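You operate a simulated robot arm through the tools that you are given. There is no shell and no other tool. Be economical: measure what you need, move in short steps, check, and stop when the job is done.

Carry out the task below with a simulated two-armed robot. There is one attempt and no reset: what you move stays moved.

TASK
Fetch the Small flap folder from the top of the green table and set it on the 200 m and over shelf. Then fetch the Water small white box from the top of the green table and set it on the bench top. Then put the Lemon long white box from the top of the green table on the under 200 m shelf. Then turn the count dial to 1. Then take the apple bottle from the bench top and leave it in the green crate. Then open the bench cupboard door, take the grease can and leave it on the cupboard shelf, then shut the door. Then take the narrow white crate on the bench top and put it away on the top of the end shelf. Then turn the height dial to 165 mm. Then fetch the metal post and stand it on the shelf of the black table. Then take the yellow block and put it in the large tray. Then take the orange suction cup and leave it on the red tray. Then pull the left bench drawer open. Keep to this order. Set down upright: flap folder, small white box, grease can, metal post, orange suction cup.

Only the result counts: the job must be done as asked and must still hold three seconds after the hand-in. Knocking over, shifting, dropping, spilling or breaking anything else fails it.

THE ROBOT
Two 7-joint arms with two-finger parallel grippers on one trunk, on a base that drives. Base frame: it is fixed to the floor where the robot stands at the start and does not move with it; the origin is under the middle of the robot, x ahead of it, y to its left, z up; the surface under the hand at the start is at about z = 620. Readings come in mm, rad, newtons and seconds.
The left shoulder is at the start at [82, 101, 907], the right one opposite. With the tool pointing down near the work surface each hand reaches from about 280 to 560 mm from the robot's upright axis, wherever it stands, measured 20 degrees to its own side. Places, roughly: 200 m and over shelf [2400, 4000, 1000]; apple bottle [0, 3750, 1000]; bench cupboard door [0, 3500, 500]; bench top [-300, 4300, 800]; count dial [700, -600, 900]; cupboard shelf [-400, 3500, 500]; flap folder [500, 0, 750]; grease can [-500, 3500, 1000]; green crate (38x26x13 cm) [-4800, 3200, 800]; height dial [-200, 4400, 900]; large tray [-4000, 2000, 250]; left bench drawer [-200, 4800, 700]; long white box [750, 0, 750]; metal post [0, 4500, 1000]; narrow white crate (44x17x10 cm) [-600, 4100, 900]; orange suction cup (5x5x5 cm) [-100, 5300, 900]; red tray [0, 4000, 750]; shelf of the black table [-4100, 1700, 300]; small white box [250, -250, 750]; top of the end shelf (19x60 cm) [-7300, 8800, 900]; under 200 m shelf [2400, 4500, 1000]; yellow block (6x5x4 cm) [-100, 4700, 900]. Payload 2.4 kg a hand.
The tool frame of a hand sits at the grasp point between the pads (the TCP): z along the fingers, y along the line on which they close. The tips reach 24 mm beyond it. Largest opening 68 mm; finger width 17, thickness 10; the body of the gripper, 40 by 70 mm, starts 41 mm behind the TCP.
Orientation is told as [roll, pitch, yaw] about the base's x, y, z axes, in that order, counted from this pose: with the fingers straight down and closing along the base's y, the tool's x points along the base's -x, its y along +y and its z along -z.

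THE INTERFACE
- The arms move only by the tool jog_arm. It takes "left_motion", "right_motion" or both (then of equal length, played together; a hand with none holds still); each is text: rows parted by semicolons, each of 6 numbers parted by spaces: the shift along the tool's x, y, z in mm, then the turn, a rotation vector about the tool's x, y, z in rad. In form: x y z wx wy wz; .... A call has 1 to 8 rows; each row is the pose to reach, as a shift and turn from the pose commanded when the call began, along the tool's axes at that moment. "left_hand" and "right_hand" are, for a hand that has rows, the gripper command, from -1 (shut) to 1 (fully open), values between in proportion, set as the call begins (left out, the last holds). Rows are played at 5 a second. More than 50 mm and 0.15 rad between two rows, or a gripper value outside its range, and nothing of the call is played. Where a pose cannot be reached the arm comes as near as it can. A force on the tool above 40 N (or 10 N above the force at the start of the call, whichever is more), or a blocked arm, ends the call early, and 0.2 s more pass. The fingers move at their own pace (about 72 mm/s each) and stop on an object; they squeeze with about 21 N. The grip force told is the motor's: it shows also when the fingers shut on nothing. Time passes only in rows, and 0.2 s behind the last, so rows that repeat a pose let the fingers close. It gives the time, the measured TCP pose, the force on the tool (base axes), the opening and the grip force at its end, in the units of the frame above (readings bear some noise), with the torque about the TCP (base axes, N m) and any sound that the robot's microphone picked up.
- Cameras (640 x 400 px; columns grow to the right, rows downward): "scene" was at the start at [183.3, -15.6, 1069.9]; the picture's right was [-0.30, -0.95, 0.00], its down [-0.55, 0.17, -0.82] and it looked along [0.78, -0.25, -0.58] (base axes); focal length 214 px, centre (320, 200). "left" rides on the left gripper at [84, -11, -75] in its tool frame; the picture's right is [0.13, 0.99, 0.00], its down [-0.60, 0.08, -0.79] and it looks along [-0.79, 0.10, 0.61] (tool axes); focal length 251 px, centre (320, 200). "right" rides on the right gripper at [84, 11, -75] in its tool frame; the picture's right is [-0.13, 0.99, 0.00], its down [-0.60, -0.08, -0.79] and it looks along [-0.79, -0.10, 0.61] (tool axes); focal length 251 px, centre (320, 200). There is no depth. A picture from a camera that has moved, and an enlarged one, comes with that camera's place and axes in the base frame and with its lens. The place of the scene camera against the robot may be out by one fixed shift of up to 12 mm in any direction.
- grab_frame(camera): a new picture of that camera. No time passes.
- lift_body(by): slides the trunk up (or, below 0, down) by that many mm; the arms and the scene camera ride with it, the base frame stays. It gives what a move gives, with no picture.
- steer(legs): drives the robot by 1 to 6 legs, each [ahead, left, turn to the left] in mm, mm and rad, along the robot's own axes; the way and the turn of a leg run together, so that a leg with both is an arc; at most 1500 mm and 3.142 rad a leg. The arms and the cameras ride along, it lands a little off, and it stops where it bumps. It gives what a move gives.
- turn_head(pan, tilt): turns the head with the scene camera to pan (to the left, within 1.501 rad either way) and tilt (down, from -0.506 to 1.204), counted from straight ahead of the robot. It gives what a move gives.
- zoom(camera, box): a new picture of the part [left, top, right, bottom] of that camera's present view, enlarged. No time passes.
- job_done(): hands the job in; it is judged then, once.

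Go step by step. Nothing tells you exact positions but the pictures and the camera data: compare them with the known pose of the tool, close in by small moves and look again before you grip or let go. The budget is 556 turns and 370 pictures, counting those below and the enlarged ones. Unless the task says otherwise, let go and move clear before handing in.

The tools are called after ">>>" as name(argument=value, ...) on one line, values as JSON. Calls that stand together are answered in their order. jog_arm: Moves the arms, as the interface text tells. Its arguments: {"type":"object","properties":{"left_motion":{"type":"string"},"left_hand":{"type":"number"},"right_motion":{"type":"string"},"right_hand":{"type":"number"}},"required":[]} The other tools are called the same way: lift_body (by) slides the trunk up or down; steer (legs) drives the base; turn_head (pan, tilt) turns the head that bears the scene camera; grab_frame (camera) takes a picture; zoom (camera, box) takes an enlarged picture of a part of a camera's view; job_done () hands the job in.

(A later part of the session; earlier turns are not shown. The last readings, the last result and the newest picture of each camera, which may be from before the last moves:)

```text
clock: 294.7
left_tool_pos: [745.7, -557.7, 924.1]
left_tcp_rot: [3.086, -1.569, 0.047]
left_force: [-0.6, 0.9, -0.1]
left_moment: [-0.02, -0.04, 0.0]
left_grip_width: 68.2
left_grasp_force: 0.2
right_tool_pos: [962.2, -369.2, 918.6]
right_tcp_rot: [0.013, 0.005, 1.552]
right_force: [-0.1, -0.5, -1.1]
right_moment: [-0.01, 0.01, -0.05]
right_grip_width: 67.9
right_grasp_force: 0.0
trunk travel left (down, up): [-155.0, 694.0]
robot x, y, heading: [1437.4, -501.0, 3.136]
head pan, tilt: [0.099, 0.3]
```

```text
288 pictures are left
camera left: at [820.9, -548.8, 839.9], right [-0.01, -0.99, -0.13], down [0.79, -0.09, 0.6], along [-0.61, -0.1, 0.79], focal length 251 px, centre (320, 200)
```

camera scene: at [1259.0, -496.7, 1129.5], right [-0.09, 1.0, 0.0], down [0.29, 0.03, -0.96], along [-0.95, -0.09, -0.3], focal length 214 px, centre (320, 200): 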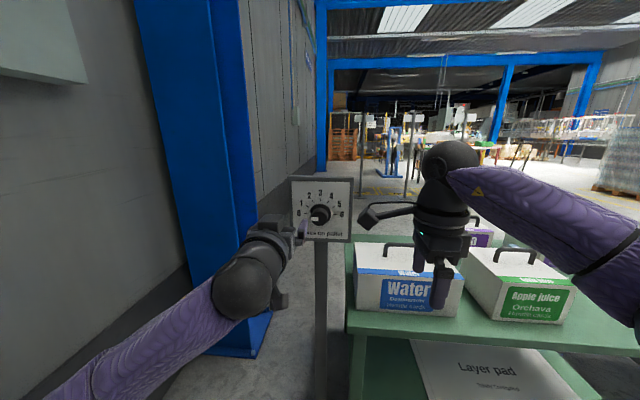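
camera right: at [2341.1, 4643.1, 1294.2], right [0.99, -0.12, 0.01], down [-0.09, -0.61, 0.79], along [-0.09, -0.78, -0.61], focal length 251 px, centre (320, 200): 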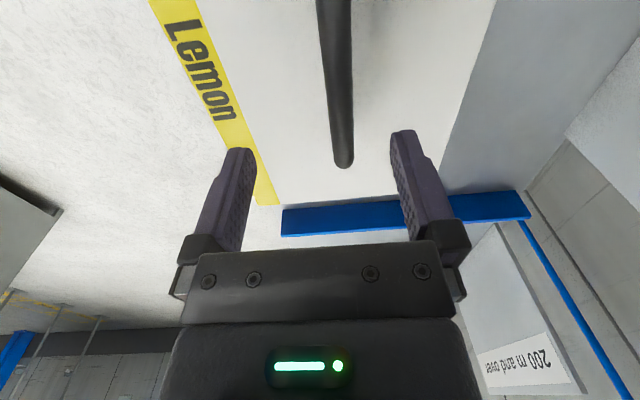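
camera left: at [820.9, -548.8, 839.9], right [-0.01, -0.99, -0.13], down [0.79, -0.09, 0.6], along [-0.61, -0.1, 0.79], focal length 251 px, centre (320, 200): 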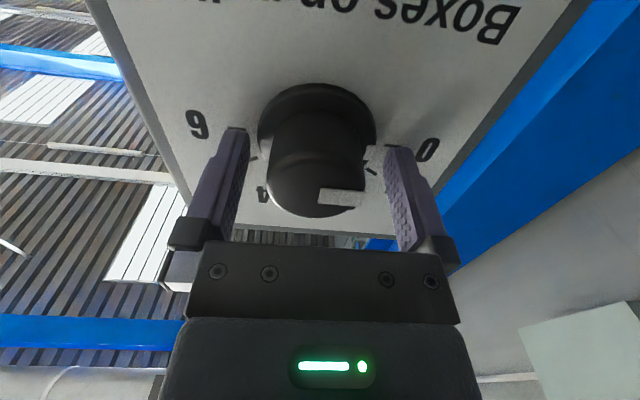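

The knob sits between the fingers. Closing, then turning 30° clockwise.

>>> jog_arm(left_motion="0 0 0 0 0 0; 0 0 0 0 0 0; 0 0 0 0 0 0", left_hand=-1)

>>> jog_arm(left_motion="0 0 0 0 0 0.1; 0 0 0 0 0 0.2; 0 0 0 0 0 0.3; 0 0 0 0 0 0.4; 0 0 0 0 0 0.5; 0 0 0 0 0 0.52; 0 0 0 0 0 0.52")

>>> grab_frame(camera="left")

>>> zoom(camera="scene", box=[270, 150, 370, 260])

```text
clock: 295.5
left_tool_pos: [746.2, -556.3, 923.0]
left_tcp_rot: [2.469, -1.568, 0.661]
left_force: [-3.1, 11.3, 1.9]
left_moment: [0.06, 0.25, -0.76]
left_grip_width: 57.2
left_grasp_force: 45.1
right_tool_pos: [961.4, -368.4, 919.5]
right_tcp_rot: [0.014, 0.008, 1.553]
right_force: [0.4, -0.4, 0.8]
right_moment: [0.01, 0.0, 0.02]
right_grip_width: 68.1
right_grasp_force: 0.0
trunk travel left (down, up): [-155.0, 694.0]
robot x, y, heading: [1429.4, -505.1, 3.134]
head pan, tilt: [0.099, 0.3]
```

```text
clock: 297.1
left_tool_pos: [745.5, -554.3, 923.1]
left_tcp_rot: [1.575, -1.046, 1.555]
left_force: [3.2, 31.1, -2.5]
left_moment: [0.06, 0.29, -0.96]
left_grip_width: 57.2
left_grasp_force: 44.6
right_tool_pos: [960.7, -367.0, 918.9]
right_tcp_rot: [0.014, 0.008, 1.551]
right_force: [-0.8, -0.6, -0.3]
right_moment: [0.0, 0.04, 0.04]
right_grip_width: 67.7
right_grasp_force: 0.1
trunk travel left (down, up): [-155.0, 694.0]
robot x, y, heading: [1434.0, -497.9, 3.135]
head pan, tilt: [0.099, 0.3]
```

```text
287 pictures are left
camera left: at [820.6, -588.9, 845.3], right [-0.01, -0.92, 0.38], down [0.8, 0.23, 0.56], along [-0.6, 0.31, 0.73], focal length 251 px, centre (320, 200)
```

left: 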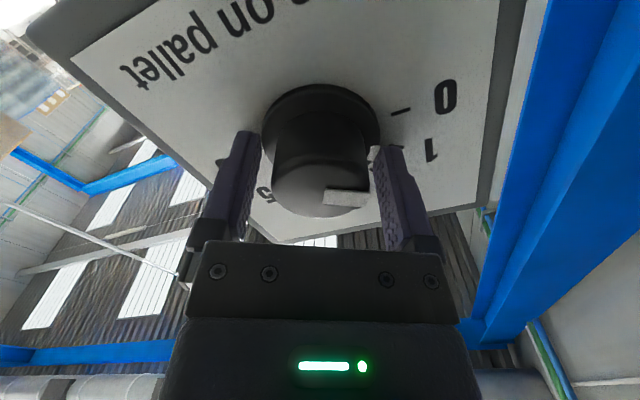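

```text
3.64 times, centred on (320, 205) of scene
camera zoom: at [1259.1, -492.7, 1129.5], right [-0.09, 1.0, 0.0], down [0.29, 0.02, -0.96], along [-0.95, -0.09, -0.3], focal length 780 px, centre (320, 182)
```

zoom: 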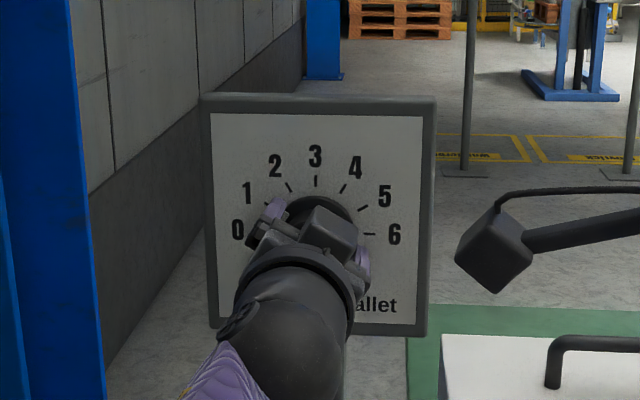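

The knob seems to have turned along. I'll open, back away and check the pointer.

>>> jog_arm(left_motion="0 0 0 0 0 0; 0 0 0 0 0 0; 0 0 -40 0 0 0; 0 0 -80 0 0 0; 0 0 -80 0 0 0", left_hand=1)

>>> grab_frame(camera="left")

>>> zoom(camera="scene", box=[270, 150, 370, 260])

```text
clock: 298.3
left_tool_pos: [825.9, -560.9, 922.0]
left_tcp_rot: [1.569, -1.05, 1.566]
left_force: [0.2, 0.2, 0.1]
left_moment: [0.02, -0.01, -0.01]
left_grip_width: 68.0
left_grasp_force: 0.1
right_tool_pos: [959.9, -369.7, 918.8]
right_tcp_rot: [0.016, 0.005, 1.552]
right_force: [-0.1, 0.0, -0.2]
right_moment: [0.0, 0.02, 0.03]
right_grip_width: 67.9
right_grasp_force: 0.0
trunk travel left (down, up): [-155.0, 694.0]
robot x, y, heading: [1432.2, -502.9, 3.131]
head pan, tilt: [0.099, 0.3]
```

```text
285 pictures are left
camera left: at [901.1, -594.0, 843.9], right [-0.01, -0.92, 0.38], down [0.79, 0.23, 0.56], along [-0.61, 0.31, 0.73], focal length 251 px, centre (320, 200)
```

left: 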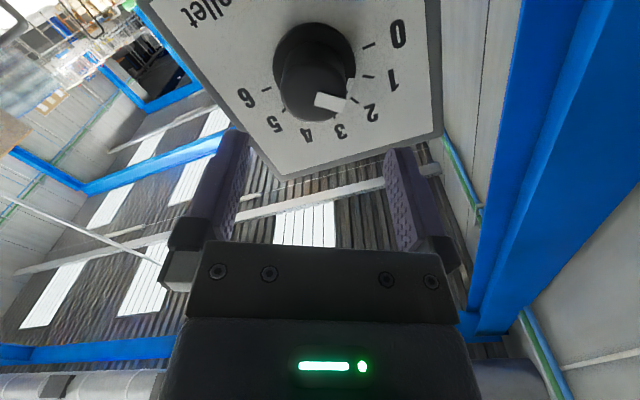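

```text
3.64 times, centred on (320, 205) of scene
camera zoom: at [1259.1, -496.8, 1129.5], right [-0.09, 1.0, 0.0], down [0.29, 0.03, -0.96], along [-0.95, -0.09, -0.3], focal length 780 px, centre (320, 182)
```

zoom: 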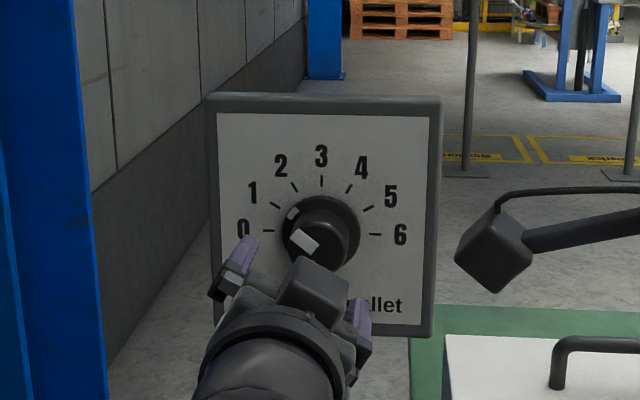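

>>> zoom(camera="scene", box=[298, 182, 344, 230])

>>> zoom(camera="left", box=[220, 0, 420, 140])

```text
8.33 times, centred on (321, 206) of scene
camera zoom: at [1259.1, -496.8, 1129.5], right [-0.09, 1.0, 0.0], down [0.29, 0.03, -0.96], along [-0.95, -0.09, -0.3], focal length 1787 px, centre (312, 150)
```

zoom: 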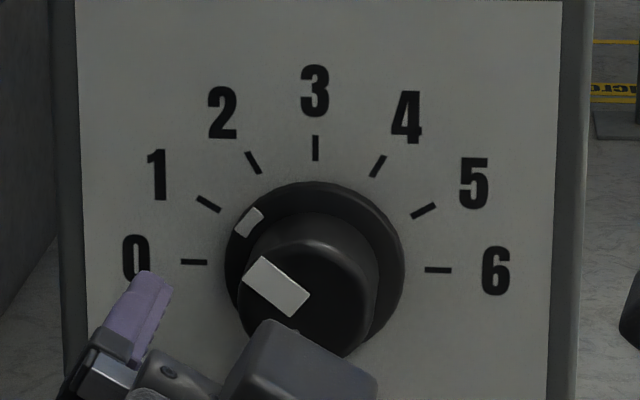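

```text
2.86 times, centred on (320, 70) of left
camera zoom: at [901.1, -594.0, 843.9], right [-0.01, -0.92, 0.38], down [0.79, 0.23, 0.56], along [-0.61, 0.31, 0.73], focal length 718 px, centre (320, 571)
```

zoom: 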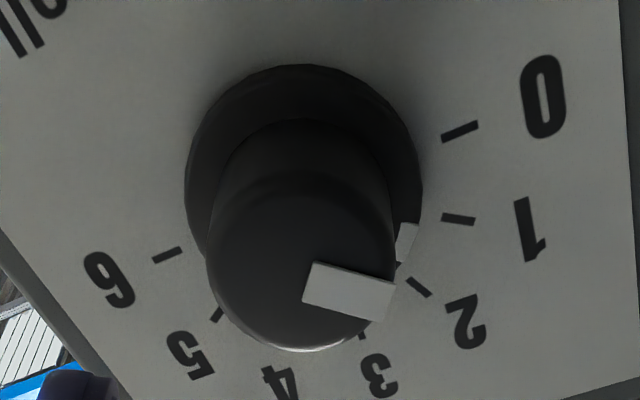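

The pointer overshot slightly (about 37°, 1 is at 30°). I'll re-grip with better centring and turn back about 7°.

>>> jog_arm(left_motion="-3 -4 40 0 0 0; -3 -4 80 0 0 0; -3 -4 80 0 0 0")

>>> jog_arm(left_motion="0 0 0 0 0 0; 0 0 0 0 0 0; 0 0 0 0 0 0", left_hand=-1)

>>> jog_arm(left_motion="0 0 0 0 0 -0.06; 0 0 0 0 0 -0.12; 0 0 0 0 0 -0.12")

>>> jog_arm(left_motion="0 0 0 0 0 0; 0 0 0 0 0 0; 0 0 -40 0 0 0; 0 0 -80 0 0 0; 0 0 -120 0 0 0", left_hand=1)

>>> zoom(camera="scene", box=[298, 182, 344, 230])

```text
clock: 299.1
left_tool_pos: [747.2, -553.9, 923.7]
left_tcp_rot: [1.573, -1.051, 1.557]
left_force: [0.4, 0.1, 0.2]
left_moment: [0.02, -0.02, 0.0]
left_grip_width: 68.0
left_grasp_force: 0.0
right_tool_pos: [960.9, -370.3, 918.3]
right_tcp_rot: [0.013, 0.005, 1.552]
right_force: [0.3, -0.1, 1.1]
right_moment: [0.03, 0.03, 0.0]
right_grip_width: 67.9
right_grasp_force: 0.1
trunk travel left (down, up): [-155.0, 694.0]
robot x, y, heading: [1433.1, -501.9, 3.136]
head pan, tilt: [0.099, 0.3]
```

```text
clock: 299.9
left_tool_pos: [747.0, -554.8, 924.0]
left_tcp_rot: [1.571, -1.049, 1.56]
left_force: [-2.2, 2.3, 1.7]
left_moment: [0.01, 0.29, -0.45]
left_grip_width: 56.8
left_grasp_force: 45.2
right_tool_pos: [961.1, -369.2, 919.0]
right_tcp_rot: [0.013, 0.005, 1.552]
right_force: [0.5, 0.6, 0.2]
right_moment: [0.0, -0.02, -0.04]
right_grip_width: 68.2
right_grasp_force: 0.1
trunk travel left (down, up): [-155.0, 694.0]
robot x, y, heading: [1436.4, -498.2, 3.136]
head pan, tilt: [0.099, 0.3]
```

```text
clock: 300.7
left_tool_pos: [747.0, -553.8, 923.4]
left_tcp_rot: [1.577, -1.172, 1.558]
left_force: [-4.9, 1.4, 4.4]
left_moment: [0.02, 0.35, -0.26]
left_grip_width: 56.7
left_grasp_force: 45.0
right_tool_pos: [960.9, -367.8, 918.1]
right_tcp_rot: [0.017, 0.007, 1.551]
right_force: [1.1, -0.5, -0.4]
right_moment: [0.02, 0.01, 0.03]
right_grip_width: 68.1
right_grasp_force: 0.0
trunk travel left (down, up): [-155.0, 694.0]
robot x, y, heading: [1432.7, -496.3, 3.142]
head pan, tilt: [0.099, 0.3]
```

```text
clock: 301.9
left_tool_pos: [866.0, -554.1, 922.8]
left_tcp_rot: [1.567, -1.169, 1.567]
left_force: [0.2, 0.2, 0.5]
left_moment: [0.01, 0.03, 0.0]
left_grip_width: 68.3
left_grasp_force: 0.0
right_tool_pos: [962.0, -369.8, 919.2]
right_tcp_rot: [0.015, 0.004, 1.551]
right_force: [-0.3, 0.8, 0.6]
right_moment: [0.0, -0.02, -0.02]
right_grip_width: 68.0
right_grasp_force: 0.2
trunk travel left (down, up): [-155.0, 694.0]
robot x, y, heading: [1431.6, -499.5, 3.134]
head pan, tilt: [0.099, 0.3]
```

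```text
8.33 times, centred on (321, 206) of scene
camera zoom: at [1259.0, -496.7, 1129.5], right [-0.09, 1.0, 0.0], down [0.29, 0.03, -0.96], along [-0.95, -0.09, -0.3], focal length 1787 px, centre (312, 150)
```

zoom: 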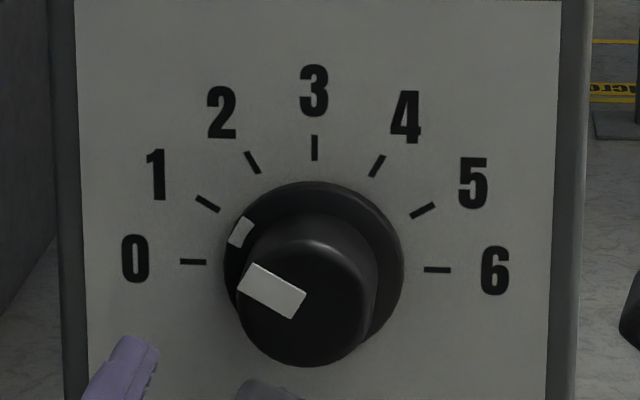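

The pointer is now on 1. I'll back off and fold the left hand back to pointing down.

>>> steer(legs=[[-300, 0, 0]])

>>> jog_arm(left_motion="0 0 0 0 0 -0.14; 0 0 0 0 0 -0.28; 0 0 0 0 0 -0.4")

>>> jog_arm(left_motion="0 0 -15 0 0.14 0; 0 0 -30 0 0.28 0; 0 0 -45 0 0.42 0; 0 0 -60 0 0.56 0; 0 0 -75 0 0.7 0; 0 0 -90 0 0.84 0; 0 0 -105 0 0.98 0; 0 0 -115 0 1.12 0")

>>> jog_arm(left_motion="0 0 0 0 0.14 0; 0 0 0 0 0.28 0; 0 0 0 0 0.42 0; 0 0 0 0 0.45 0")

>>> turn_head(pan=0.0, tilt=0.3)

>>> grab_frame(camera="scene")

```text
clock: 303.9
left_tool_pos: [1164.6, -554.9, 923.0]
left_tcp_rot: [1.574, -1.17, 1.559]
left_force: [0.4, 0.1, -1.2]
left_moment: [-0.01, -0.02, 0.01]
left_grip_width: 68.0
left_grasp_force: 0.0
right_tool_pos: [1260.9, -369.8, 919.3]
right_tcp_rot: [0.016, 0.006, 1.548]
right_force: [0.6, -0.7, 0.0]
right_moment: [0.03, -0.01, -0.01]
right_grip_width: 67.9
right_grasp_force: 0.1
trunk travel left (down, up): [-155.0, 694.0]
robot x, y, heading: [1735.2, -500.2, 3.137]
head pan, tilt: [0.099, 0.3]
```

```text
clock: 304.7
left_tool_pos: [1164.4, -554.4, 923.7]
left_tcp_rot: [-2.235, -1.57, -0.917]
left_force: [0.4, -0.3, 0.2]
left_moment: [-0.05, 0.0, -0.03]
left_grip_width: 67.8
left_grasp_force: 0.1
right_tool_pos: [1262.1, -370.6, 919.3]
right_tcp_rot: [0.015, 0.005, 1.549]
right_force: [-0.3, -0.3, 0.2]
right_moment: [0.01, -0.01, -0.04]
right_grip_width: 67.8
right_grasp_force: 0.1
trunk travel left (down, up): [-155.0, 694.0]
robot x, y, heading: [1730.2, -505.9, 3.13]
head pan, tilt: [0.099, 0.3]
```

```text
clock: 306.1
left_tool_pos: [1241.9, -554.7, 922.0]
left_tcp_rot: [0.004, -0.801, 3.128]
left_force: [-25.5, 0.1, 0.3]
left_moment: [0.0, 0.48, 0.17]
left_grip_width: 68.1
left_grasp_force: 0.1
left hand out of reach, approached as far as the arm can: row 6
right_tool_pos: [1262.5, -371.2, 919.3]
right_tcp_rot: [0.016, 0.007, 1.549]
right_force: [-0.6, -0.3, 0.1]
right_moment: [-0.02, -0.03, -0.03]
right_grip_width: 68.0
right_grasp_force: 0.2
trunk travel left (down, up): [-155.0, 694.0]
robot x, y, heading: [1732.5, -502.2, 3.133]
head pan, tilt: [0.099, 0.3]
stopped in row 6 (left hand): the force on the tool passed its limit at 106 N (the readings are from after the stop); the commanded pose is now the measured one
```

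```text
clock: 306.4
left_tool_pos: [1238.2, -554.5, 922.1]
left_tcp_rot: [0.006, -0.787, 3.127]
left_force: [-12.8, 0.4, 0.1]
left_moment: [0.03, 0.24, 0.1]
left_grip_width: 68.0
left_grasp_force: 0.1
left hand out of reach, approached as far as the arm can: row 1
right_tool_pos: [1262.1, -370.3, 919.5]
right_tcp_rot: [0.015, 0.005, 1.548]
right_force: [0.0, 0.4, 0.2]
right_moment: [0.01, 0.0, -0.01]
right_grip_width: 68.2
right_grasp_force: 0.2
trunk travel left (down, up): [-155.0, 694.0]
robot x, y, heading: [1729.6, -500.6, 3.13]
head pan, tilt: [0.099, 0.3]
stopped in row 1 (left hand): the force on the tool passed its limit at 61 N (the readings are from after the stop); the commanded pose is now the measured one
```

```text
clock: 307.1
left_tool_pos: [1238.6, -555.5, 921.8]
left_tcp_rot: [0.004, -0.784, 3.126]
left_force: [-19.7, 2.2, 2.7]
left_moment: [0.06, 0.01, 0.4]
left_grip_width: 67.9
left_grasp_force: 0.1
right_tool_pos: [1262.1, -370.5, 918.1]
right_tcp_rot: [0.017, 0.005, 1.549]
right_force: [0.3, 0.9, -0.4]
right_moment: [0.0, 0.0, -0.02]
right_grip_width: 68.1
right_grasp_force: 0.0
trunk travel left (down, up): [-155.0, 694.0]
robot x, y, heading: [1732.6, -504.0, 3.134]
head pan, tilt: [0.0, 0.3]
```

```text
280 pictures are left
camera scene: at [1558.7, -489.4, 1129.5], right [0.01, 1.0, 0.0], down [0.3, 0.0, -0.96], along [-0.96, 0.01, -0.3], focal length 214 px, centre (320, 200)
```

scene: 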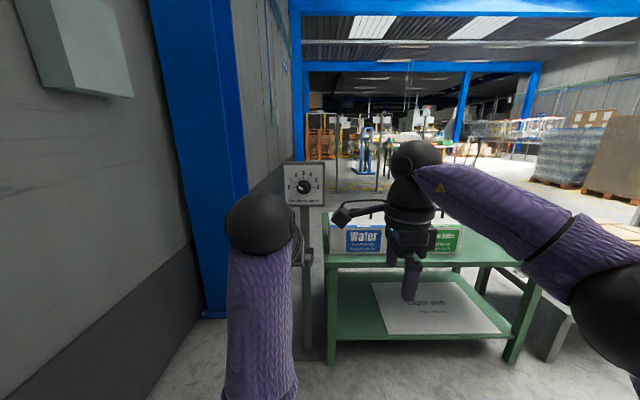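

The left arm is jammed against itself when folding so close to the midline. I'll move it forward and outward first, then finish the rotation.

>>> jog_arm(left_motion="-18 10 18 0 -0.03 0; -28 30 28 0 -0.03 0; -35 55 35 0 -0.03 0; -35 60 35 0 -0.03 0")

>>> jog_arm(left_motion="0 0 0 0 0.14 0; 0 0 0 0 0.28 0; 0 0 0 0 0.42 0; 0 0 0 0 0.56 0; 0 0 0 0 0.7 0; 0 0 0 0 0.81 0")

```text
clock: 308.1
left_tool_pos: [1188.1, -614.3, 920.5]
left_tcp_rot: [0.006, -0.813, 3.124]
left_force: [-0.7, 0.3, -0.8]
left_moment: [0.0, -0.02, 0.0]
left_grip_width: 67.8
left_grasp_force: 0.1
right_tool_pos: [1261.6, -370.7, 919.0]
right_tcp_rot: [0.016, 0.005, 1.548]
right_force: [-0.1, 1.0, -0.1]
right_moment: [0.0, 0.04, 0.04]
right_grip_width: 68.0
right_grasp_force: 0.1
trunk travel left (down, up): [-155.0, 694.0]
robot x, y, heading: [1734.1, -501.1, 3.131]
head pan, tilt: [0.0, 0.3]
```

```text
clock: 308.8
left_tool_pos: [1185.5, -614.9, 923.2]
left_tcp_rot: [0.008, -0.481, 3.122]
left_force: [-13.9, -1.0, -5.4]
left_moment: [0.01, 0.34, -0.13]
left_grip_width: 67.9
left_grasp_force: 0.1
right_tool_pos: [1261.7, -370.1, 919.6]
right_tcp_rot: [0.015, 0.005, 1.548]
right_force: [0.2, 0.6, 0.4]
right_moment: [-0.02, -0.03, 0.01]
right_grip_width: 68.0
right_grasp_force: 0.2
trunk travel left (down, up): [-155.0, 694.0]
robot x, y, heading: [1730.5, -503.6, 3.132]
head pan, tilt: [0.0, 0.3]
stopped in row 3 (left hand): the force on the tool passed its limit at 66 N (the readings are from after the stop); the commanded pose is now the measured one
```

>>> turn_head(pan=0.5, tilt=0.8)

>>> grab_frame(camera="scene")

>>> grab_frame(camera="left")

```text
clock: 309.7
left_tool_pos: [1187.5, -614.3, 923.4]
left_tcp_rot: [0.01, -0.482, 3.122]
left_force: [-27.5, -2.4, -4.9]
left_moment: [0.1, 0.1, -0.39]
left_grip_width: 67.8
left_grasp_force: 0.0
right_tool_pos: [1259.8, -370.7, 919.5]
right_tcp_rot: [0.015, 0.006, 1.548]
right_force: [0.2, 0.0, -0.5]
right_moment: [0.0, -0.03, 0.04]
right_grip_width: 68.1
right_grasp_force: 0.0
trunk travel left (down, up): [-155.0, 694.0]
robot x, y, heading: [1730.5, -501.1, 3.13]
head pan, tilt: [0.499, 0.799]
```

```text
279 pictures are left
camera scene: at [1580.8, -528.2, 1085.2], right [-0.47, 0.88, 0.0], down [0.63, 0.34, -0.7], along [-0.62, -0.33, -0.72], focal length 214 px, centre (320, 200)
```

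scene: 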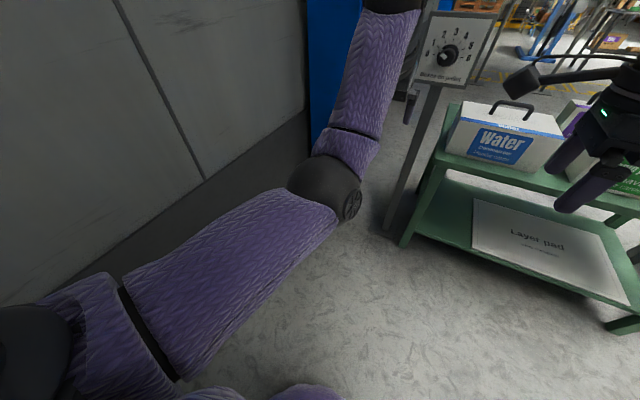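

```text
278 pictures are left
camera left: at [1295.4, -605.7, 951.5], right [0.1, -0.99, -0.05], down [-0.17, -0.07, 0.98], along [-0.98, -0.09, -0.18], focal length 251 px, centre (320, 200)
```

left: 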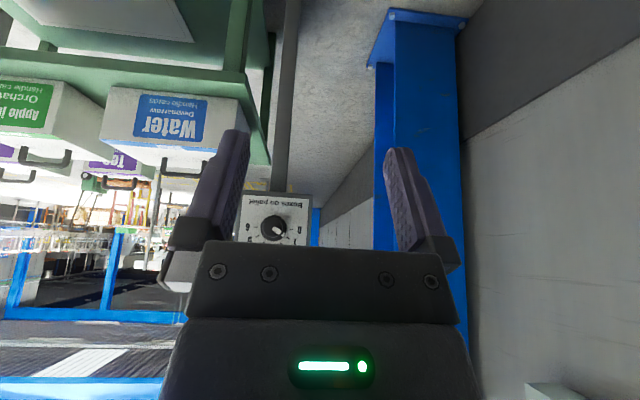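

The elbow has dropped under the hand so the bracket meets the forearm. I'll lift the hand up and outward to bring the elbow out, then pitch down again.

>>> jog_arm(left_motion="-5 5 -10 0 -0.12 0; -14 30 -26 0 -0.24 0; -28 60 -50 0 -0.3 0; -40 90 -75 0 -0.3 0; -50 115 -95 0 -0.3 0; -60 140 -115 0 -0.3 0")

>>> jog_arm(left_motion="0 0 0 0 0.14 0; 0 0 0 0 0.28 0; 0 0 0 0 0.42 0; 0 0 0 0 0.56 0; 0 0 0 0 0.7 0; 0 0 0 0 0.78 0")

>>> grab_frame(camera="scene")

```text
clock: 311.1
left_tool_pos: [1184.1, -755.2, 1054.3]
left_tcp_rot: [0.012, -0.781, 3.12]
left_force: [0.1, 0.0, 0.1]
left_moment: [-0.03, -0.01, -0.01]
left_grip_width: 68.0
left_grasp_force: 0.1
right_tool_pos: [1261.7, -370.0, 919.3]
right_tcp_rot: [0.016, 0.006, 1.548]
right_force: [-0.7, -0.7, -0.1]
right_moment: [0.01, -0.02, -0.02]
right_grip_width: 67.7
right_grasp_force: 0.1
trunk travel left (down, up): [-155.0, 694.0]
robot x, y, heading: [1732.6, -504.3, 3.129]
head pan, tilt: [0.499, 0.799]
```

```text
clock: 312.2
left_tool_pos: [1234.5, -741.8, 1023.2]
left_tcp_rot: [0.014, -0.22, 3.142]
left_force: [-10.3, -10.4, -7.1]
left_moment: [0.39, 0.3, -1.01]
left_grip_width: 68.1
left_grasp_force: 0.0
left hand out of reach, approached as far as the arm can: row 2, 3, 4, 5
right_tool_pos: [1262.3, -371.0, 918.9]
right_tcp_rot: [0.015, 0.005, 1.55]
right_force: [0.4, 0.0, -0.2]
right_moment: [0.02, 0.01, 0.0]
right_grip_width: 68.1
right_grasp_force: 0.0
trunk travel left (down, up): [-155.0, 694.0]
robot x, y, heading: [1732.0, -504.6, 3.131]
head pan, tilt: [0.499, 0.799]
stopped in row 5 (left hand): the force on the tool passed its limit at 79 N (the readings are from after the stop); the commanded pose is now the measured one
```

```text
277 pictures are left
camera scene: at [1580.6, -528.2, 1085.1], right [-0.47, 0.88, 0.0], down [0.63, 0.34, -0.7], along [-0.62, -0.33, -0.72], focal length 214 px, centre (320, 200)
```

scene: 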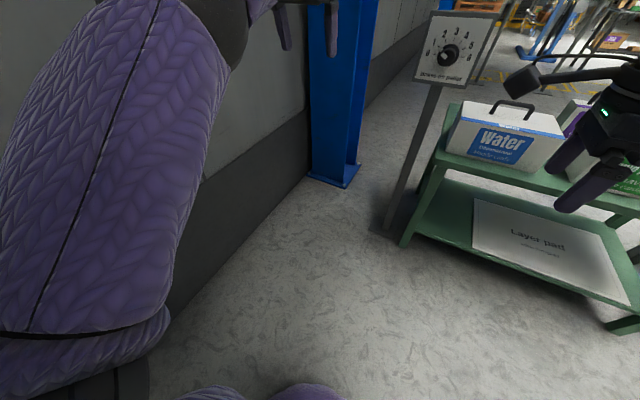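

The elbow is now up and outside. I'll lower the hand while finishing the pitch.

>>> jog_arm(left_motion="4 0 25 0 -0.05 0; 8 0 50 0 -0.05 0; 12 0 75 0 0 0; 12 0 100 0 0 0; 12 0 100 0 0.1 0; 12 0 100 0 0.2 0; 12 0 100 0 0.22 0")

>>> grab_frame(camera="scene")

```text
clock: 313.8
left_tool_pos: [1225.3, -742.9, 921.8]
left_tcp_rot: [0.015, -0.001, -3.138]
left_force: [-0.2, 0.0, -0.6]
left_moment: [0.02, 0.01, -0.02]
left_grip_width: 68.1
left_grasp_force: 0.1
left hand out of reach, approached as far as the arm can: row 1, 2, 3, 4, 5
right_tool_pos: [1261.7, -370.0, 919.0]
right_tcp_rot: [0.016, 0.004, 1.548]
right_force: [0.5, 0.3, -0.5]
right_moment: [-0.02, 0.0, 0.03]
right_grip_width: 68.2
right_grasp_force: 0.1
trunk travel left (down, up): [-155.0, 694.0]
robot x, y, heading: [1736.2, -500.2, 3.13]
head pan, tilt: [0.499, 0.799]
```

```text
276 pictures are left
camera scene: at [1580.8, -528.3, 1085.1], right [-0.47, 0.88, 0.0], down [0.63, 0.34, -0.7], along [-0.62, -0.33, -0.72], focal length 214 px, centre (320, 200)
```

scene: 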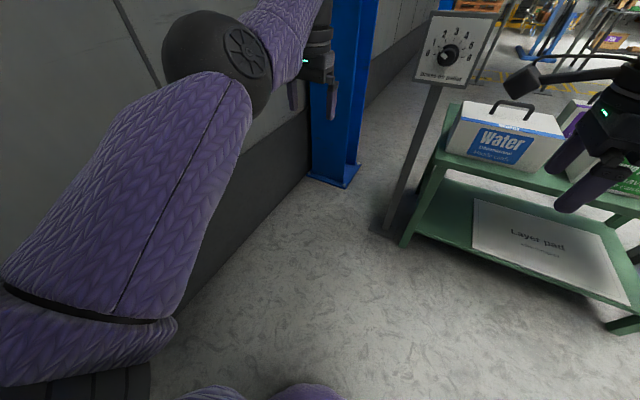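

Left arm is back to a tool‑down pose. I'll bring it to its usual place, then head for the apple bottle on the bench.

>>> jog_arm(left_motion="15 -30 0 0 0 0; 30 -60 0 0 0 0; 50 -90 0 0 0 0; 70 -125 0 -0.015 0 0")

>>> steer(legs=[[0, -1480, 0], [0, -1480, 0], [0, -1250, 0]])

>>> turn_head(pan=0.0, tilt=0.3)

>>> grab_frame(camera="scene")

```text
clock: 314.8
left_tool_pos: [1232.2, -607.2, 942.1]
left_tcp_rot: [0.03, -0.001, -3.138]
left_force: [-0.6, 0.3, -0.5]
left_moment: [0.02, 0.02, 0.02]
left_grip_width: 67.8
left_grasp_force: 0.0
left hand out of reach, approached as far as the arm can: row 1, 2, 3, 4
right_tool_pos: [1262.7, -370.0, 918.8]
right_tcp_rot: [0.014, 0.006, 1.549]
right_force: [-1.0, -0.5, 0.2]
right_moment: [0.0, 0.0, -0.01]
right_grip_width: 68.1
right_grasp_force: 0.0
trunk travel left (down, up): [-155.0, 694.0]
robot x, y, heading: [1731.1, -499.0, 3.127]
head pan, tilt: [0.499, 0.799]
```

```text
clock: 335.0
left_tool_pos: [1461.2, 3637.6, 944.1]
left_tcp_rot: [0.031, 0.0, 3.069]
left_force: [0.2, 0.3, 0.0]
left_moment: [-0.01, -0.04, -0.01]
left_grip_width: 68.1
left_grasp_force: 0.1
right_tool_pos: [1508.6, 3871.8, 918.8]
right_tcp_rot: [0.016, 0.005, 1.471]
right_force: [-0.3, -0.2, 0.3]
right_moment: [0.0, -0.02, 0.02]
right_grip_width: 68.0
right_grasp_force: 0.1
trunk travel left (down, up): [-155.0, 694.0]
robot x, y, heading: [1967.4, 3704.8, 3.055]
head pan, tilt: [0.499, 0.799]
```

```text
clock: 335.9
left_tool_pos: [1463.3, 3638.5, 942.9]
left_tcp_rot: [0.029, 0.0, 3.07]
left_force: [-0.1, 0.1, 0.5]
left_moment: [0.0, 0.02, 0.0]
left_grip_width: 67.9
left_grasp_force: 0.1
right_tool_pos: [1508.4, 3871.6, 918.6]
right_tcp_rot: [0.016, 0.006, 1.473]
right_force: [-0.3, 0.8, -0.3]
right_moment: [0.01, -0.04, -0.04]
right_grip_width: 67.9
right_grasp_force: 0.1
trunk travel left (down, up): [-155.0, 694.0]
robot x, y, heading: [1966.1, 3704.2, 3.054]
head pan, tilt: [0.0, 0.3]
```

```text
275 pictures are left
camera scene: at [1795.4, 3731.8, 1129.4], right [0.08, 1.0, 0.0], down [0.3, -0.03, -0.95], along [-0.95, 0.08, -0.3], focal length 214 px, centre (320, 200)
```

scene: 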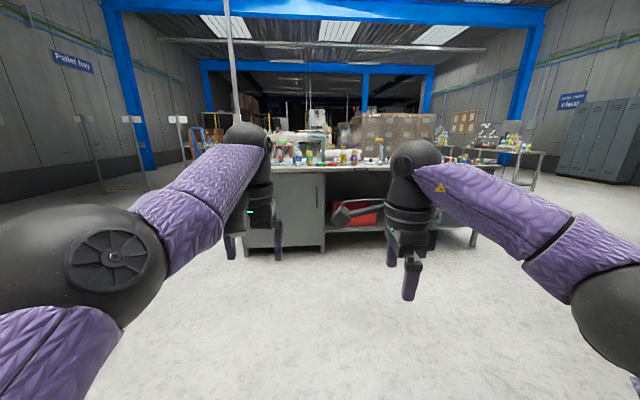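

I've drifted but am clear. I'll square up, raise the trunk and approach the bench near the bottles.

>>> steer(legs=[[0, 0, 0.087], [1100, 0, 0]])

>>> lift_body(by=230)

>>> turn_head(pan=-0.1, tilt=0.5)

>>> grab_frame(camera="scene")

```text
clock: 342.1
left_tool_pos: [362.1, 3595.7, 942.0]
left_tcp_rot: [0.028, -0.001, -3.129]
left_force: [0.2, -0.6, 0.0]
left_moment: [0.04, 0.02, 0.02]
left_grip_width: 68.1
left_grasp_force: 0.1
right_tool_pos: [391.3, 3833.4, 918.4]
right_tcp_rot: [0.015, 0.005, 1.556]
right_force: [0.1, -0.5, -0.2]
right_moment: [-0.02, -0.01, -0.02]
right_grip_width: 67.7
right_grasp_force: 0.0
trunk travel left (down, up): [-155.0, 694.0]
robot x, y, heading: [864.9, 3702.7, 3.143]
head pan, tilt: [0.0, 0.3]
```

```text
clock: 344.5
left_tool_pos: [405.5, 3596.5, 1239.4]
left_tcp_rot: [0.026, -0.151, -3.129]
left_force: [-0.3, 0.2, 0.3]
left_moment: [0.01, 0.0, 0.02]
left_grip_width: 67.7
left_grasp_force: 0.1
right_tool_pos: [390.3, 3832.8, 1149.7]
right_tcp_rot: [0.016, 0.004, 1.557]
right_force: [-0.3, 0.2, -0.9]
right_moment: [-0.01, -0.02, 0.01]
right_grip_width: 68.1
right_grasp_force: 0.0
trunk travel left (down, up): [-385.0, 464.0]
robot x, y, heading: [861.9, 3707.2, 3.138]
head pan, tilt: [0.0, 0.3]
```

```text
clock: 345.2
left_tool_pos: [404.8, 3596.8, 1239.5]
left_tcp_rot: [0.026, -0.148, -3.13]
left_force: [-0.3, -0.6, 0.5]
left_moment: [-0.01, -0.07, -0.01]
left_grip_width: 68.2
left_grasp_force: 0.0
right_tool_pos: [390.5, 3834.3, 1149.3]
right_tcp_rot: [0.017, 0.004, 1.557]
right_force: [-1.0, -0.9, 0.6]
right_moment: [-0.06, -0.01, 0.0]
right_grip_width: 68.1
right_grasp_force: 0.0
trunk travel left (down, up): [-385.0, 464.0]
robot x, y, heading: [863.0, 3706.1, 3.137]
head pan, tilt: [-0.099, 0.499]
```

```text
274 pictures are left
camera scene: at [743.1, 3726.2, 1344.7], right [0.1, 0.99, 0.0], down [0.48, -0.05, -0.88], along [-0.87, 0.09, -0.48], focal length 214 px, centre (320, 200)
```

scene: 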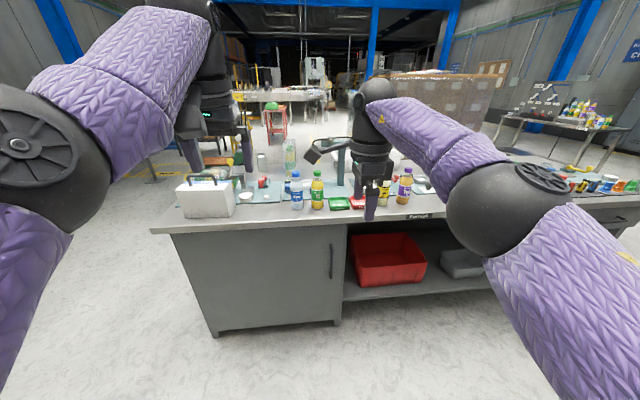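

>>> zoom(camera="scene", box=[170, 140, 490, 280])

>>> jog_arm(left_motion="0 0 30 0 0.07 0; 0 0 60 0 0.15 0; 20 0 80 -0.026 0.15 0")

```text
2.00 times, centred on (330, 210) of scene
camera zoom: at [743.1, 3726.2, 1344.7], right [0.1, 0.99, 0.0], down [0.48, -0.05, -0.88], along [-0.87, 0.09, -0.48], focal length 429 px, centre (300, 180)
```

zoom: 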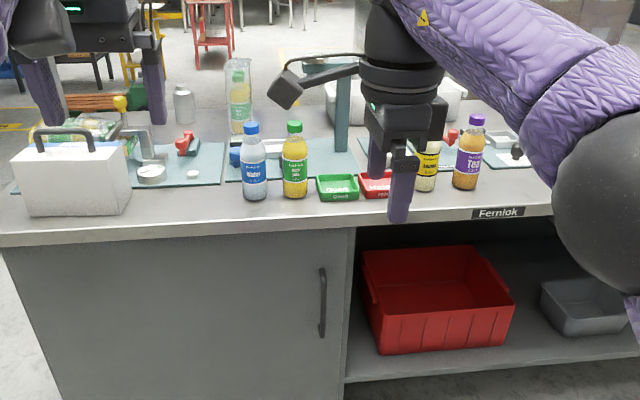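

```text
clock: 346.1
left_tool_pos: [395.7, 3598.9, 1162.1]
left_tcp_rot: [0.053, 0.003, -3.124]
left_force: [-0.7, 0.2, -0.4]
left_moment: [-0.05, 0.01, -0.02]
left_grip_width: 68.2
left_grasp_force: 0.0
left hand out of reach, approached as far as the arm can: row 2, 3
right_tool_pos: [391.0, 3834.6, 1149.8]
right_tcp_rot: [0.014, 0.005, 1.557]
right_force: [0.1, 0.3, 0.0]
right_moment: [0.02, -0.01, -0.01]
right_grip_width: 67.9
right_grasp_force: 0.1
trunk travel left (down, up): [-385.0, 464.0]
robot x, y, heading: [862.0, 3709.7, 3.139]
head pan, tilt: [-0.099, 0.499]
```

The apple bottle (green cap) is at about [-99, 3802], its cap top at z≈1010. I'll drive up with the right hand above it.

>>> steer(legs=[[470, 30, 0]])

>>> turn_head(pan=-0.3, tilt=0.8)

>>> grab_frame(camera="scene")

>>> grab_frame(camera="right")

```text
clock: 348.8
left_tool_pos: [-63.5, 3565.6, 1161.3]
left_tcp_rot: [0.052, 0.0, -3.119]
left_force: [-0.4, -0.5, -0.3]
left_moment: [0.0, -0.03, 0.0]
left_grip_width: 68.1
left_grasp_force: 0.1
right_tool_pos: [-70.1, 3801.9, 1147.6]
right_tcp_rot: [0.016, 0.005, 1.56]
right_force: [-0.2, -0.5, 0.9]
right_moment: [-0.01, 0.01, 0.02]
right_grip_width: 68.2
right_grasp_force: 0.0
trunk travel left (down, up): [-385.0, 464.0]
robot x, y, heading: [401.1, 3681.0, -3.143]
head pan, tilt: [-0.099, 0.499]
```

```text
clock: 349.6
left_tool_pos: [-64.2, 3566.2, 1163.3]
left_tcp_rot: [0.052, -0.001, -3.119]
left_force: [0.1, -0.5, 0.4]
left_moment: [0.0, -0.05, 0.0]
left_grip_width: 68.0
left_grasp_force: 0.0
right_tool_pos: [-71.2, 3801.0, 1149.6]
right_tcp_rot: [0.015, 0.003, 1.56]
right_force: [-0.3, 0.2, -0.4]
right_moment: [0.04, -0.02, -0.03]
right_grip_width: 67.8
right_grasp_force: 0.1
trunk travel left (down, up): [-385.0, 464.0]
robot x, y, heading: [401.1, 3675.8, -3.141]
head pan, tilt: [-0.3, 0.799]
```

```text
272 pictures are left
camera scene: at [295.7, 3710.2, 1318.7], right [0.29, 0.96, 0.0], down [0.69, -0.21, -0.7], along [-0.67, 0.2, -0.72], focal length 214 px, centre (320, 200)
```

scene: 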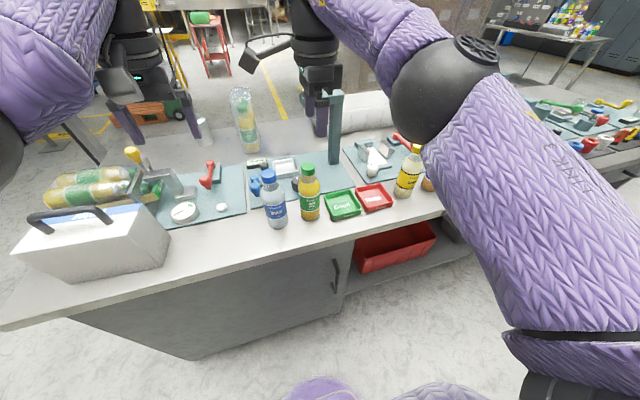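

```text
271 pictures are left
camera right: at [-82.2, 3716.4, 1224.1], right [-0.99, 0.14, 0.01], down [0.1, 0.61, 0.79], along [0.1, 0.78, -0.61], focal length 251 px, centre (320, 200)
```

right: 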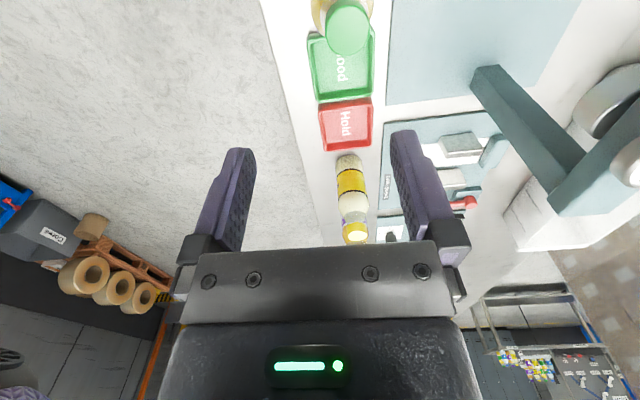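

Cap located at about [-96, 3787, 1010]. I'll centre over it and descend partway to check.

>>> jog_arm(right_motion="13 25 20 0 0 0; 13 25 60 0 0 0; 13 25 90 0 0 0")

>>> grab_frame(camera="right")

>>> zoom(camera="scene", box=[220, 80, 420, 250])

```text
clock: 350.4
left_tool_pos: [-66.0, 3564.7, 1162.4]
left_tcp_rot: [0.053, 0.0, -3.118]
left_force: [1.7, -0.1, 0.2]
left_moment: [0.02, -0.03, -0.01]
left_grip_width: 68.0
left_grasp_force: 0.0
right_tool_pos: [-96.4, 3787.7, 1058.3]
right_tcp_rot: [0.017, 0.004, 1.561]
right_force: [-0.1, 0.6, -0.5]
right_moment: [0.02, 0.02, 0.03]
right_grip_width: 68.0
right_grasp_force: 0.0
right hand out of reach, approached as far as the arm can: row 1, 2
trunk travel left (down, up): [-385.0, 464.0]
robot x, y, heading: [399.8, 3675.8, -3.139]
head pan, tilt: [-0.3, 0.799]
```

```text
270 pictures are left
camera right: at [-107.5, 3702.7, 1133.6], right [-0.99, 0.14, 0.02], down [0.1, 0.61, 0.79], along [0.1, 0.78, -0.62], focal length 251 px, centre (320, 200)
```

right: 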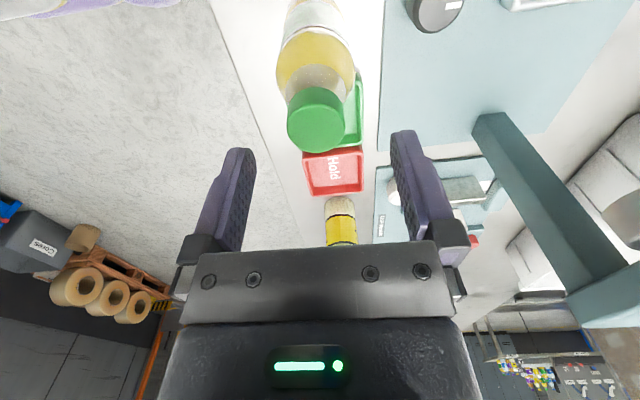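

```text
2.35 times, centred on (320, 165) of scene
camera zoom: at [295.6, 3710.3, 1318.6], right [0.29, 0.96, 0.0], down [0.69, -0.21, -0.7], along [-0.67, 0.2, -0.72], focal length 505 px, centre (320, 282)
```

zoom: 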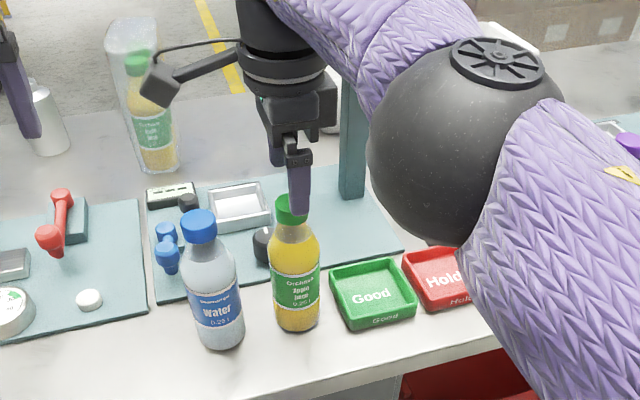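

Aligned within 2 mm. Lowering over the cap and closing.

>>> jog_arm(right_motion="2 0 30 0 0 0; 2 0 60 0 0 0; 2 0 60 0 0 0")

>>> grab_frame(camera="right")

>>> jog_arm(right_motion="0 0 0 0 0 0; 0 0 0 0 0 0; 0 0 0 0 0 0; 0 0 0 0 0 0", right_hand=-1)

>>> grab_frame(camera="right")

```text
clock: 351.2
left_tool_pos: [-64.7, 3566.7, 1162.6]
left_tcp_rot: [0.053, -0.001, -3.118]
left_force: [0.0, 0.3, 1.2]
left_moment: [0.01, -0.02, -0.01]
left_grip_width: 67.9
left_grasp_force: 0.0
right_tool_pos: [-97.4, 3787.3, 998.8]
right_tcp_rot: [0.015, 0.005, 1.561]
right_force: [0.3, -1.2, 0.3]
right_moment: [-0.03, -0.01, 0.01]
right_grip_width: 67.9
right_grasp_force: 0.0
trunk travel left (down, up): [-385.0, 464.0]
robot x, y, heading: [400.1, 3674.3, -3.139]
head pan, tilt: [-0.3, 0.799]
```

```text
268 pictures are left
camera right: at [-108.4, 3701.4, 1073.2], right [-0.99, 0.14, 0.01], down [0.1, 0.61, 0.79], along [0.1, 0.78, -0.61], focal length 251 px, centre (320, 200)
```

right: 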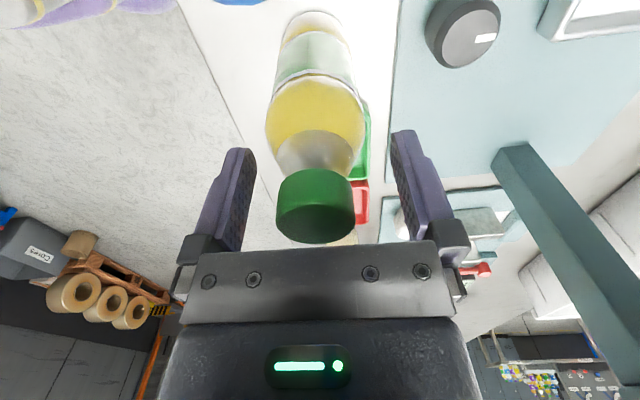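

```text
clock: 352.2
left_tool_pos: [-64.4, 3566.7, 1162.5]
left_tcp_rot: [0.053, -0.001, -3.119]
left_force: [0.5, -0.6, -0.7]
left_moment: [-0.04, 0.0, 0.01]
left_grip_width: 68.1
left_grasp_force: 0.1
right_tool_pos: [-96.4, 3786.6, 998.8]
right_tcp_rot: [0.016, 0.005, 1.56]
right_force: [-0.4, 0.6, 2.6]
right_moment: [0.01, 0.04, -0.02]
right_grip_width: 46.3
right_grasp_force: 21.1
trunk travel left (down, up): [-385.0, 464.0]
robot x, y, heading: [403.6, 3675.6, -3.14]
head pan, tilt: [-0.3, 0.799]
```

```text
267 pictures are left
camera right: at [-108.2, 3701.3, 1073.8], right [-0.99, 0.14, 0.01], down [0.1, 0.61, 0.79], along [0.1, 0.78, -0.61], focal length 251 px, centre (320, 200)
```

right: 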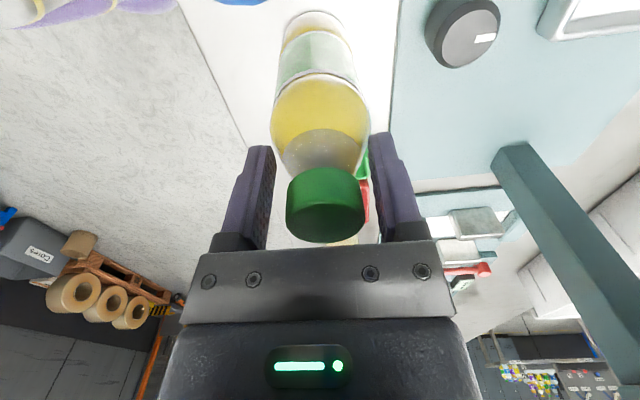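

The tips are on the bottle's sloping shoulder (46 mm). I'll open, rise 13 mm, and grip just the cap.

>>> jog_arm(right_motion="0 0 0 0 0 0; 0 0 0 0 0 0; 0 0 -6 0 0 0; 0 0 -13 0 0 0; 0 0 -13 0 0 0", right_hand=1)

>>> jog_arm(right_motion="0 0 0 0 0 0; 0 0 0 0 0 0; 0 0 0 0 0 0; 0 0 0 0 0 0", right_hand=-1)

>>> grab_frame(camera="right")

```text
clock: 353.4
left_tool_pos: [-63.3, 3564.4, 1162.8]
left_tcp_rot: [0.053, 0.001, -3.119]
left_force: [0.0, -0.8, 0.2]
left_moment: [0.02, 0.0, 0.01]
left_grip_width: 68.1
left_grasp_force: 0.1
right_tool_pos: [-97.4, 3785.9, 1012.7]
right_tcp_rot: [0.017, 0.006, 1.561]
right_force: [-0.2, 0.4, 0.8]
right_moment: [0.0, 0.0, 0.02]
right_grip_width: 68.1
right_grasp_force: 0.0
trunk travel left (down, up): [-385.0, 464.0]
robot x, y, heading: [404.1, 3676.3, -3.139]
head pan, tilt: [-0.3, 0.799]
```

```text
clock: 354.4
left_tool_pos: [-63.7, 3565.5, 1162.3]
left_tcp_rot: [0.053, 0.0, -3.12]
left_force: [-0.7, -0.3, -0.2]
left_moment: [0.03, 0.03, 0.01]
left_grip_width: 67.8
left_grasp_force: 0.0
right_tool_pos: [-97.4, 3785.9, 1012.7]
right_tcp_rot: [0.017, 0.006, 1.56]
right_force: [0.2, 0.4, 3.6]
right_moment: [-0.01, 0.09, -0.01]
right_grip_width: 36.3
right_grasp_force: 20.4
trunk travel left (down, up): [-385.0, 464.0]
robot x, y, heading: [402.0, 3678.9, -3.139]
head pan, tilt: [-0.3, 0.799]
```

```text
266 pictures are left
camera right: at [-108.4, 3700.8, 1088.0], right [-0.99, 0.14, 0.02], down [0.1, 0.61, 0.79], along [0.1, 0.78, -0.61], focal length 251 px, centre (320, 200)
```

right: 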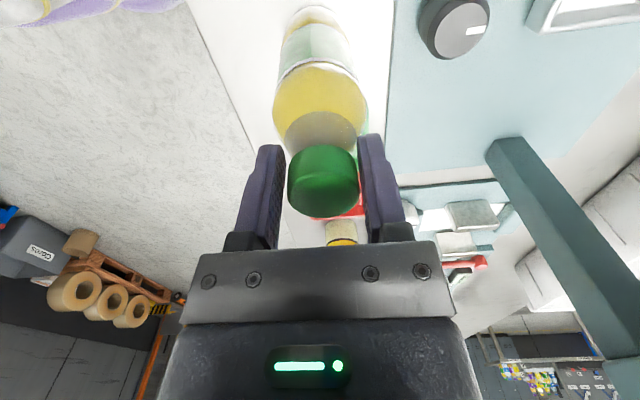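

The cap is held at 36 mm. Lifting and backing away from the bench.

>>> jog_arm(right_motion="0 0 -10 0 0 0; 0 0 -30 0 0 0; 0 0 -60 0 0 0; 0 0 -80 0 0 0")

>>> grab_frame(camera="right")

>>> steer(legs=[[-500, 0, 0]])

>>> grab_frame(camera="scene")

```text
clock: 355.4
left_tool_pos: [-64.6, 3564.9, 1162.0]
left_tcp_rot: [0.052, 0.001, -3.119]
left_force: [0.5, -0.7, -0.7]
left_moment: [-0.01, 0.01, 0.03]
left_grip_width: 68.1
left_grasp_force: 0.1
right_tool_pos: [-90.9, 3787.4, 1093.6]
right_tcp_rot: [0.015, 0.005, 1.56]
right_force: [0.5, 0.2, -2.4]
right_moment: [0.01, 0.04, 0.0]
right_grip_width: 32.1
right_grasp_force: 20.6
right hand out of reach, approached as far as the arm can: row 3, 4
trunk travel left (down, up): [-385.0, 464.0]
robot x, y, heading: [403.2, 3676.7, -3.142]
head pan, tilt: [-0.3, 0.799]
```

```text
265 pictures are left
camera right: at [-101.8, 3701.9, 1168.6], right [-0.99, 0.14, 0.01], down [0.1, 0.61, 0.79], along [0.1, 0.78, -0.61], focal length 251 px, centre (320, 200)
```

right: 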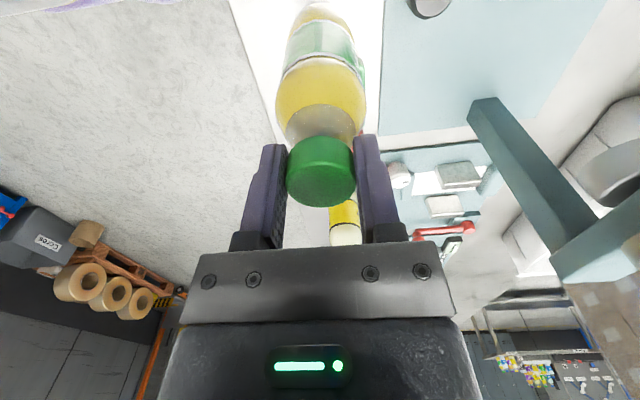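

```text
clock: 358.3
left_tool_pos: [424.0, 3565.0, 1161.8]
left_tcp_rot: [0.053, 0.0, -3.113]
left_force: [0.5, -0.4, 0.5]
left_moment: [0.01, 0.03, 0.02]
left_grip_width: 67.8
left_grasp_force: 0.0
right_tool_pos: [398.2, 3786.5, 1093.5]
right_tcp_rot: [0.017, 0.007, 1.566]
right_force: [0.3, -0.2, -3.1]
right_moment: [-0.04, 0.02, -0.03]
right_grip_width: 32.0
right_grasp_force: 21.8
trunk travel left (down, up): [-385.0, 464.0]
robot x, y, heading: [891.1, 3677.1, -3.136]
head pan, tilt: [-0.3, 0.799]
```

```text
264 pictures are left
camera scene: at [783.5, 3712.0, 1318.7], right [0.29, 0.96, 0.0], down [0.69, -0.21, -0.7], along [-0.67, 0.2, -0.72], focal length 214 px, centre (320, 200)
```

scene: 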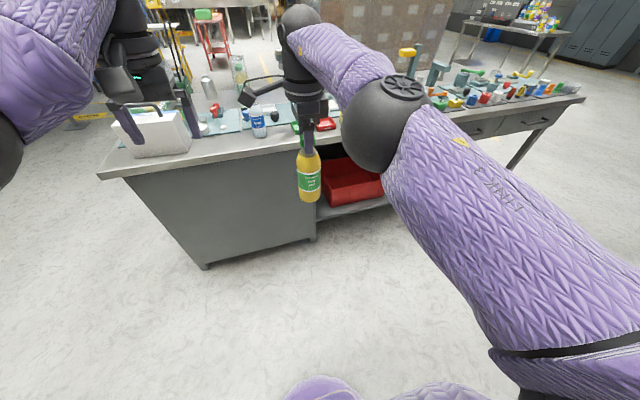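

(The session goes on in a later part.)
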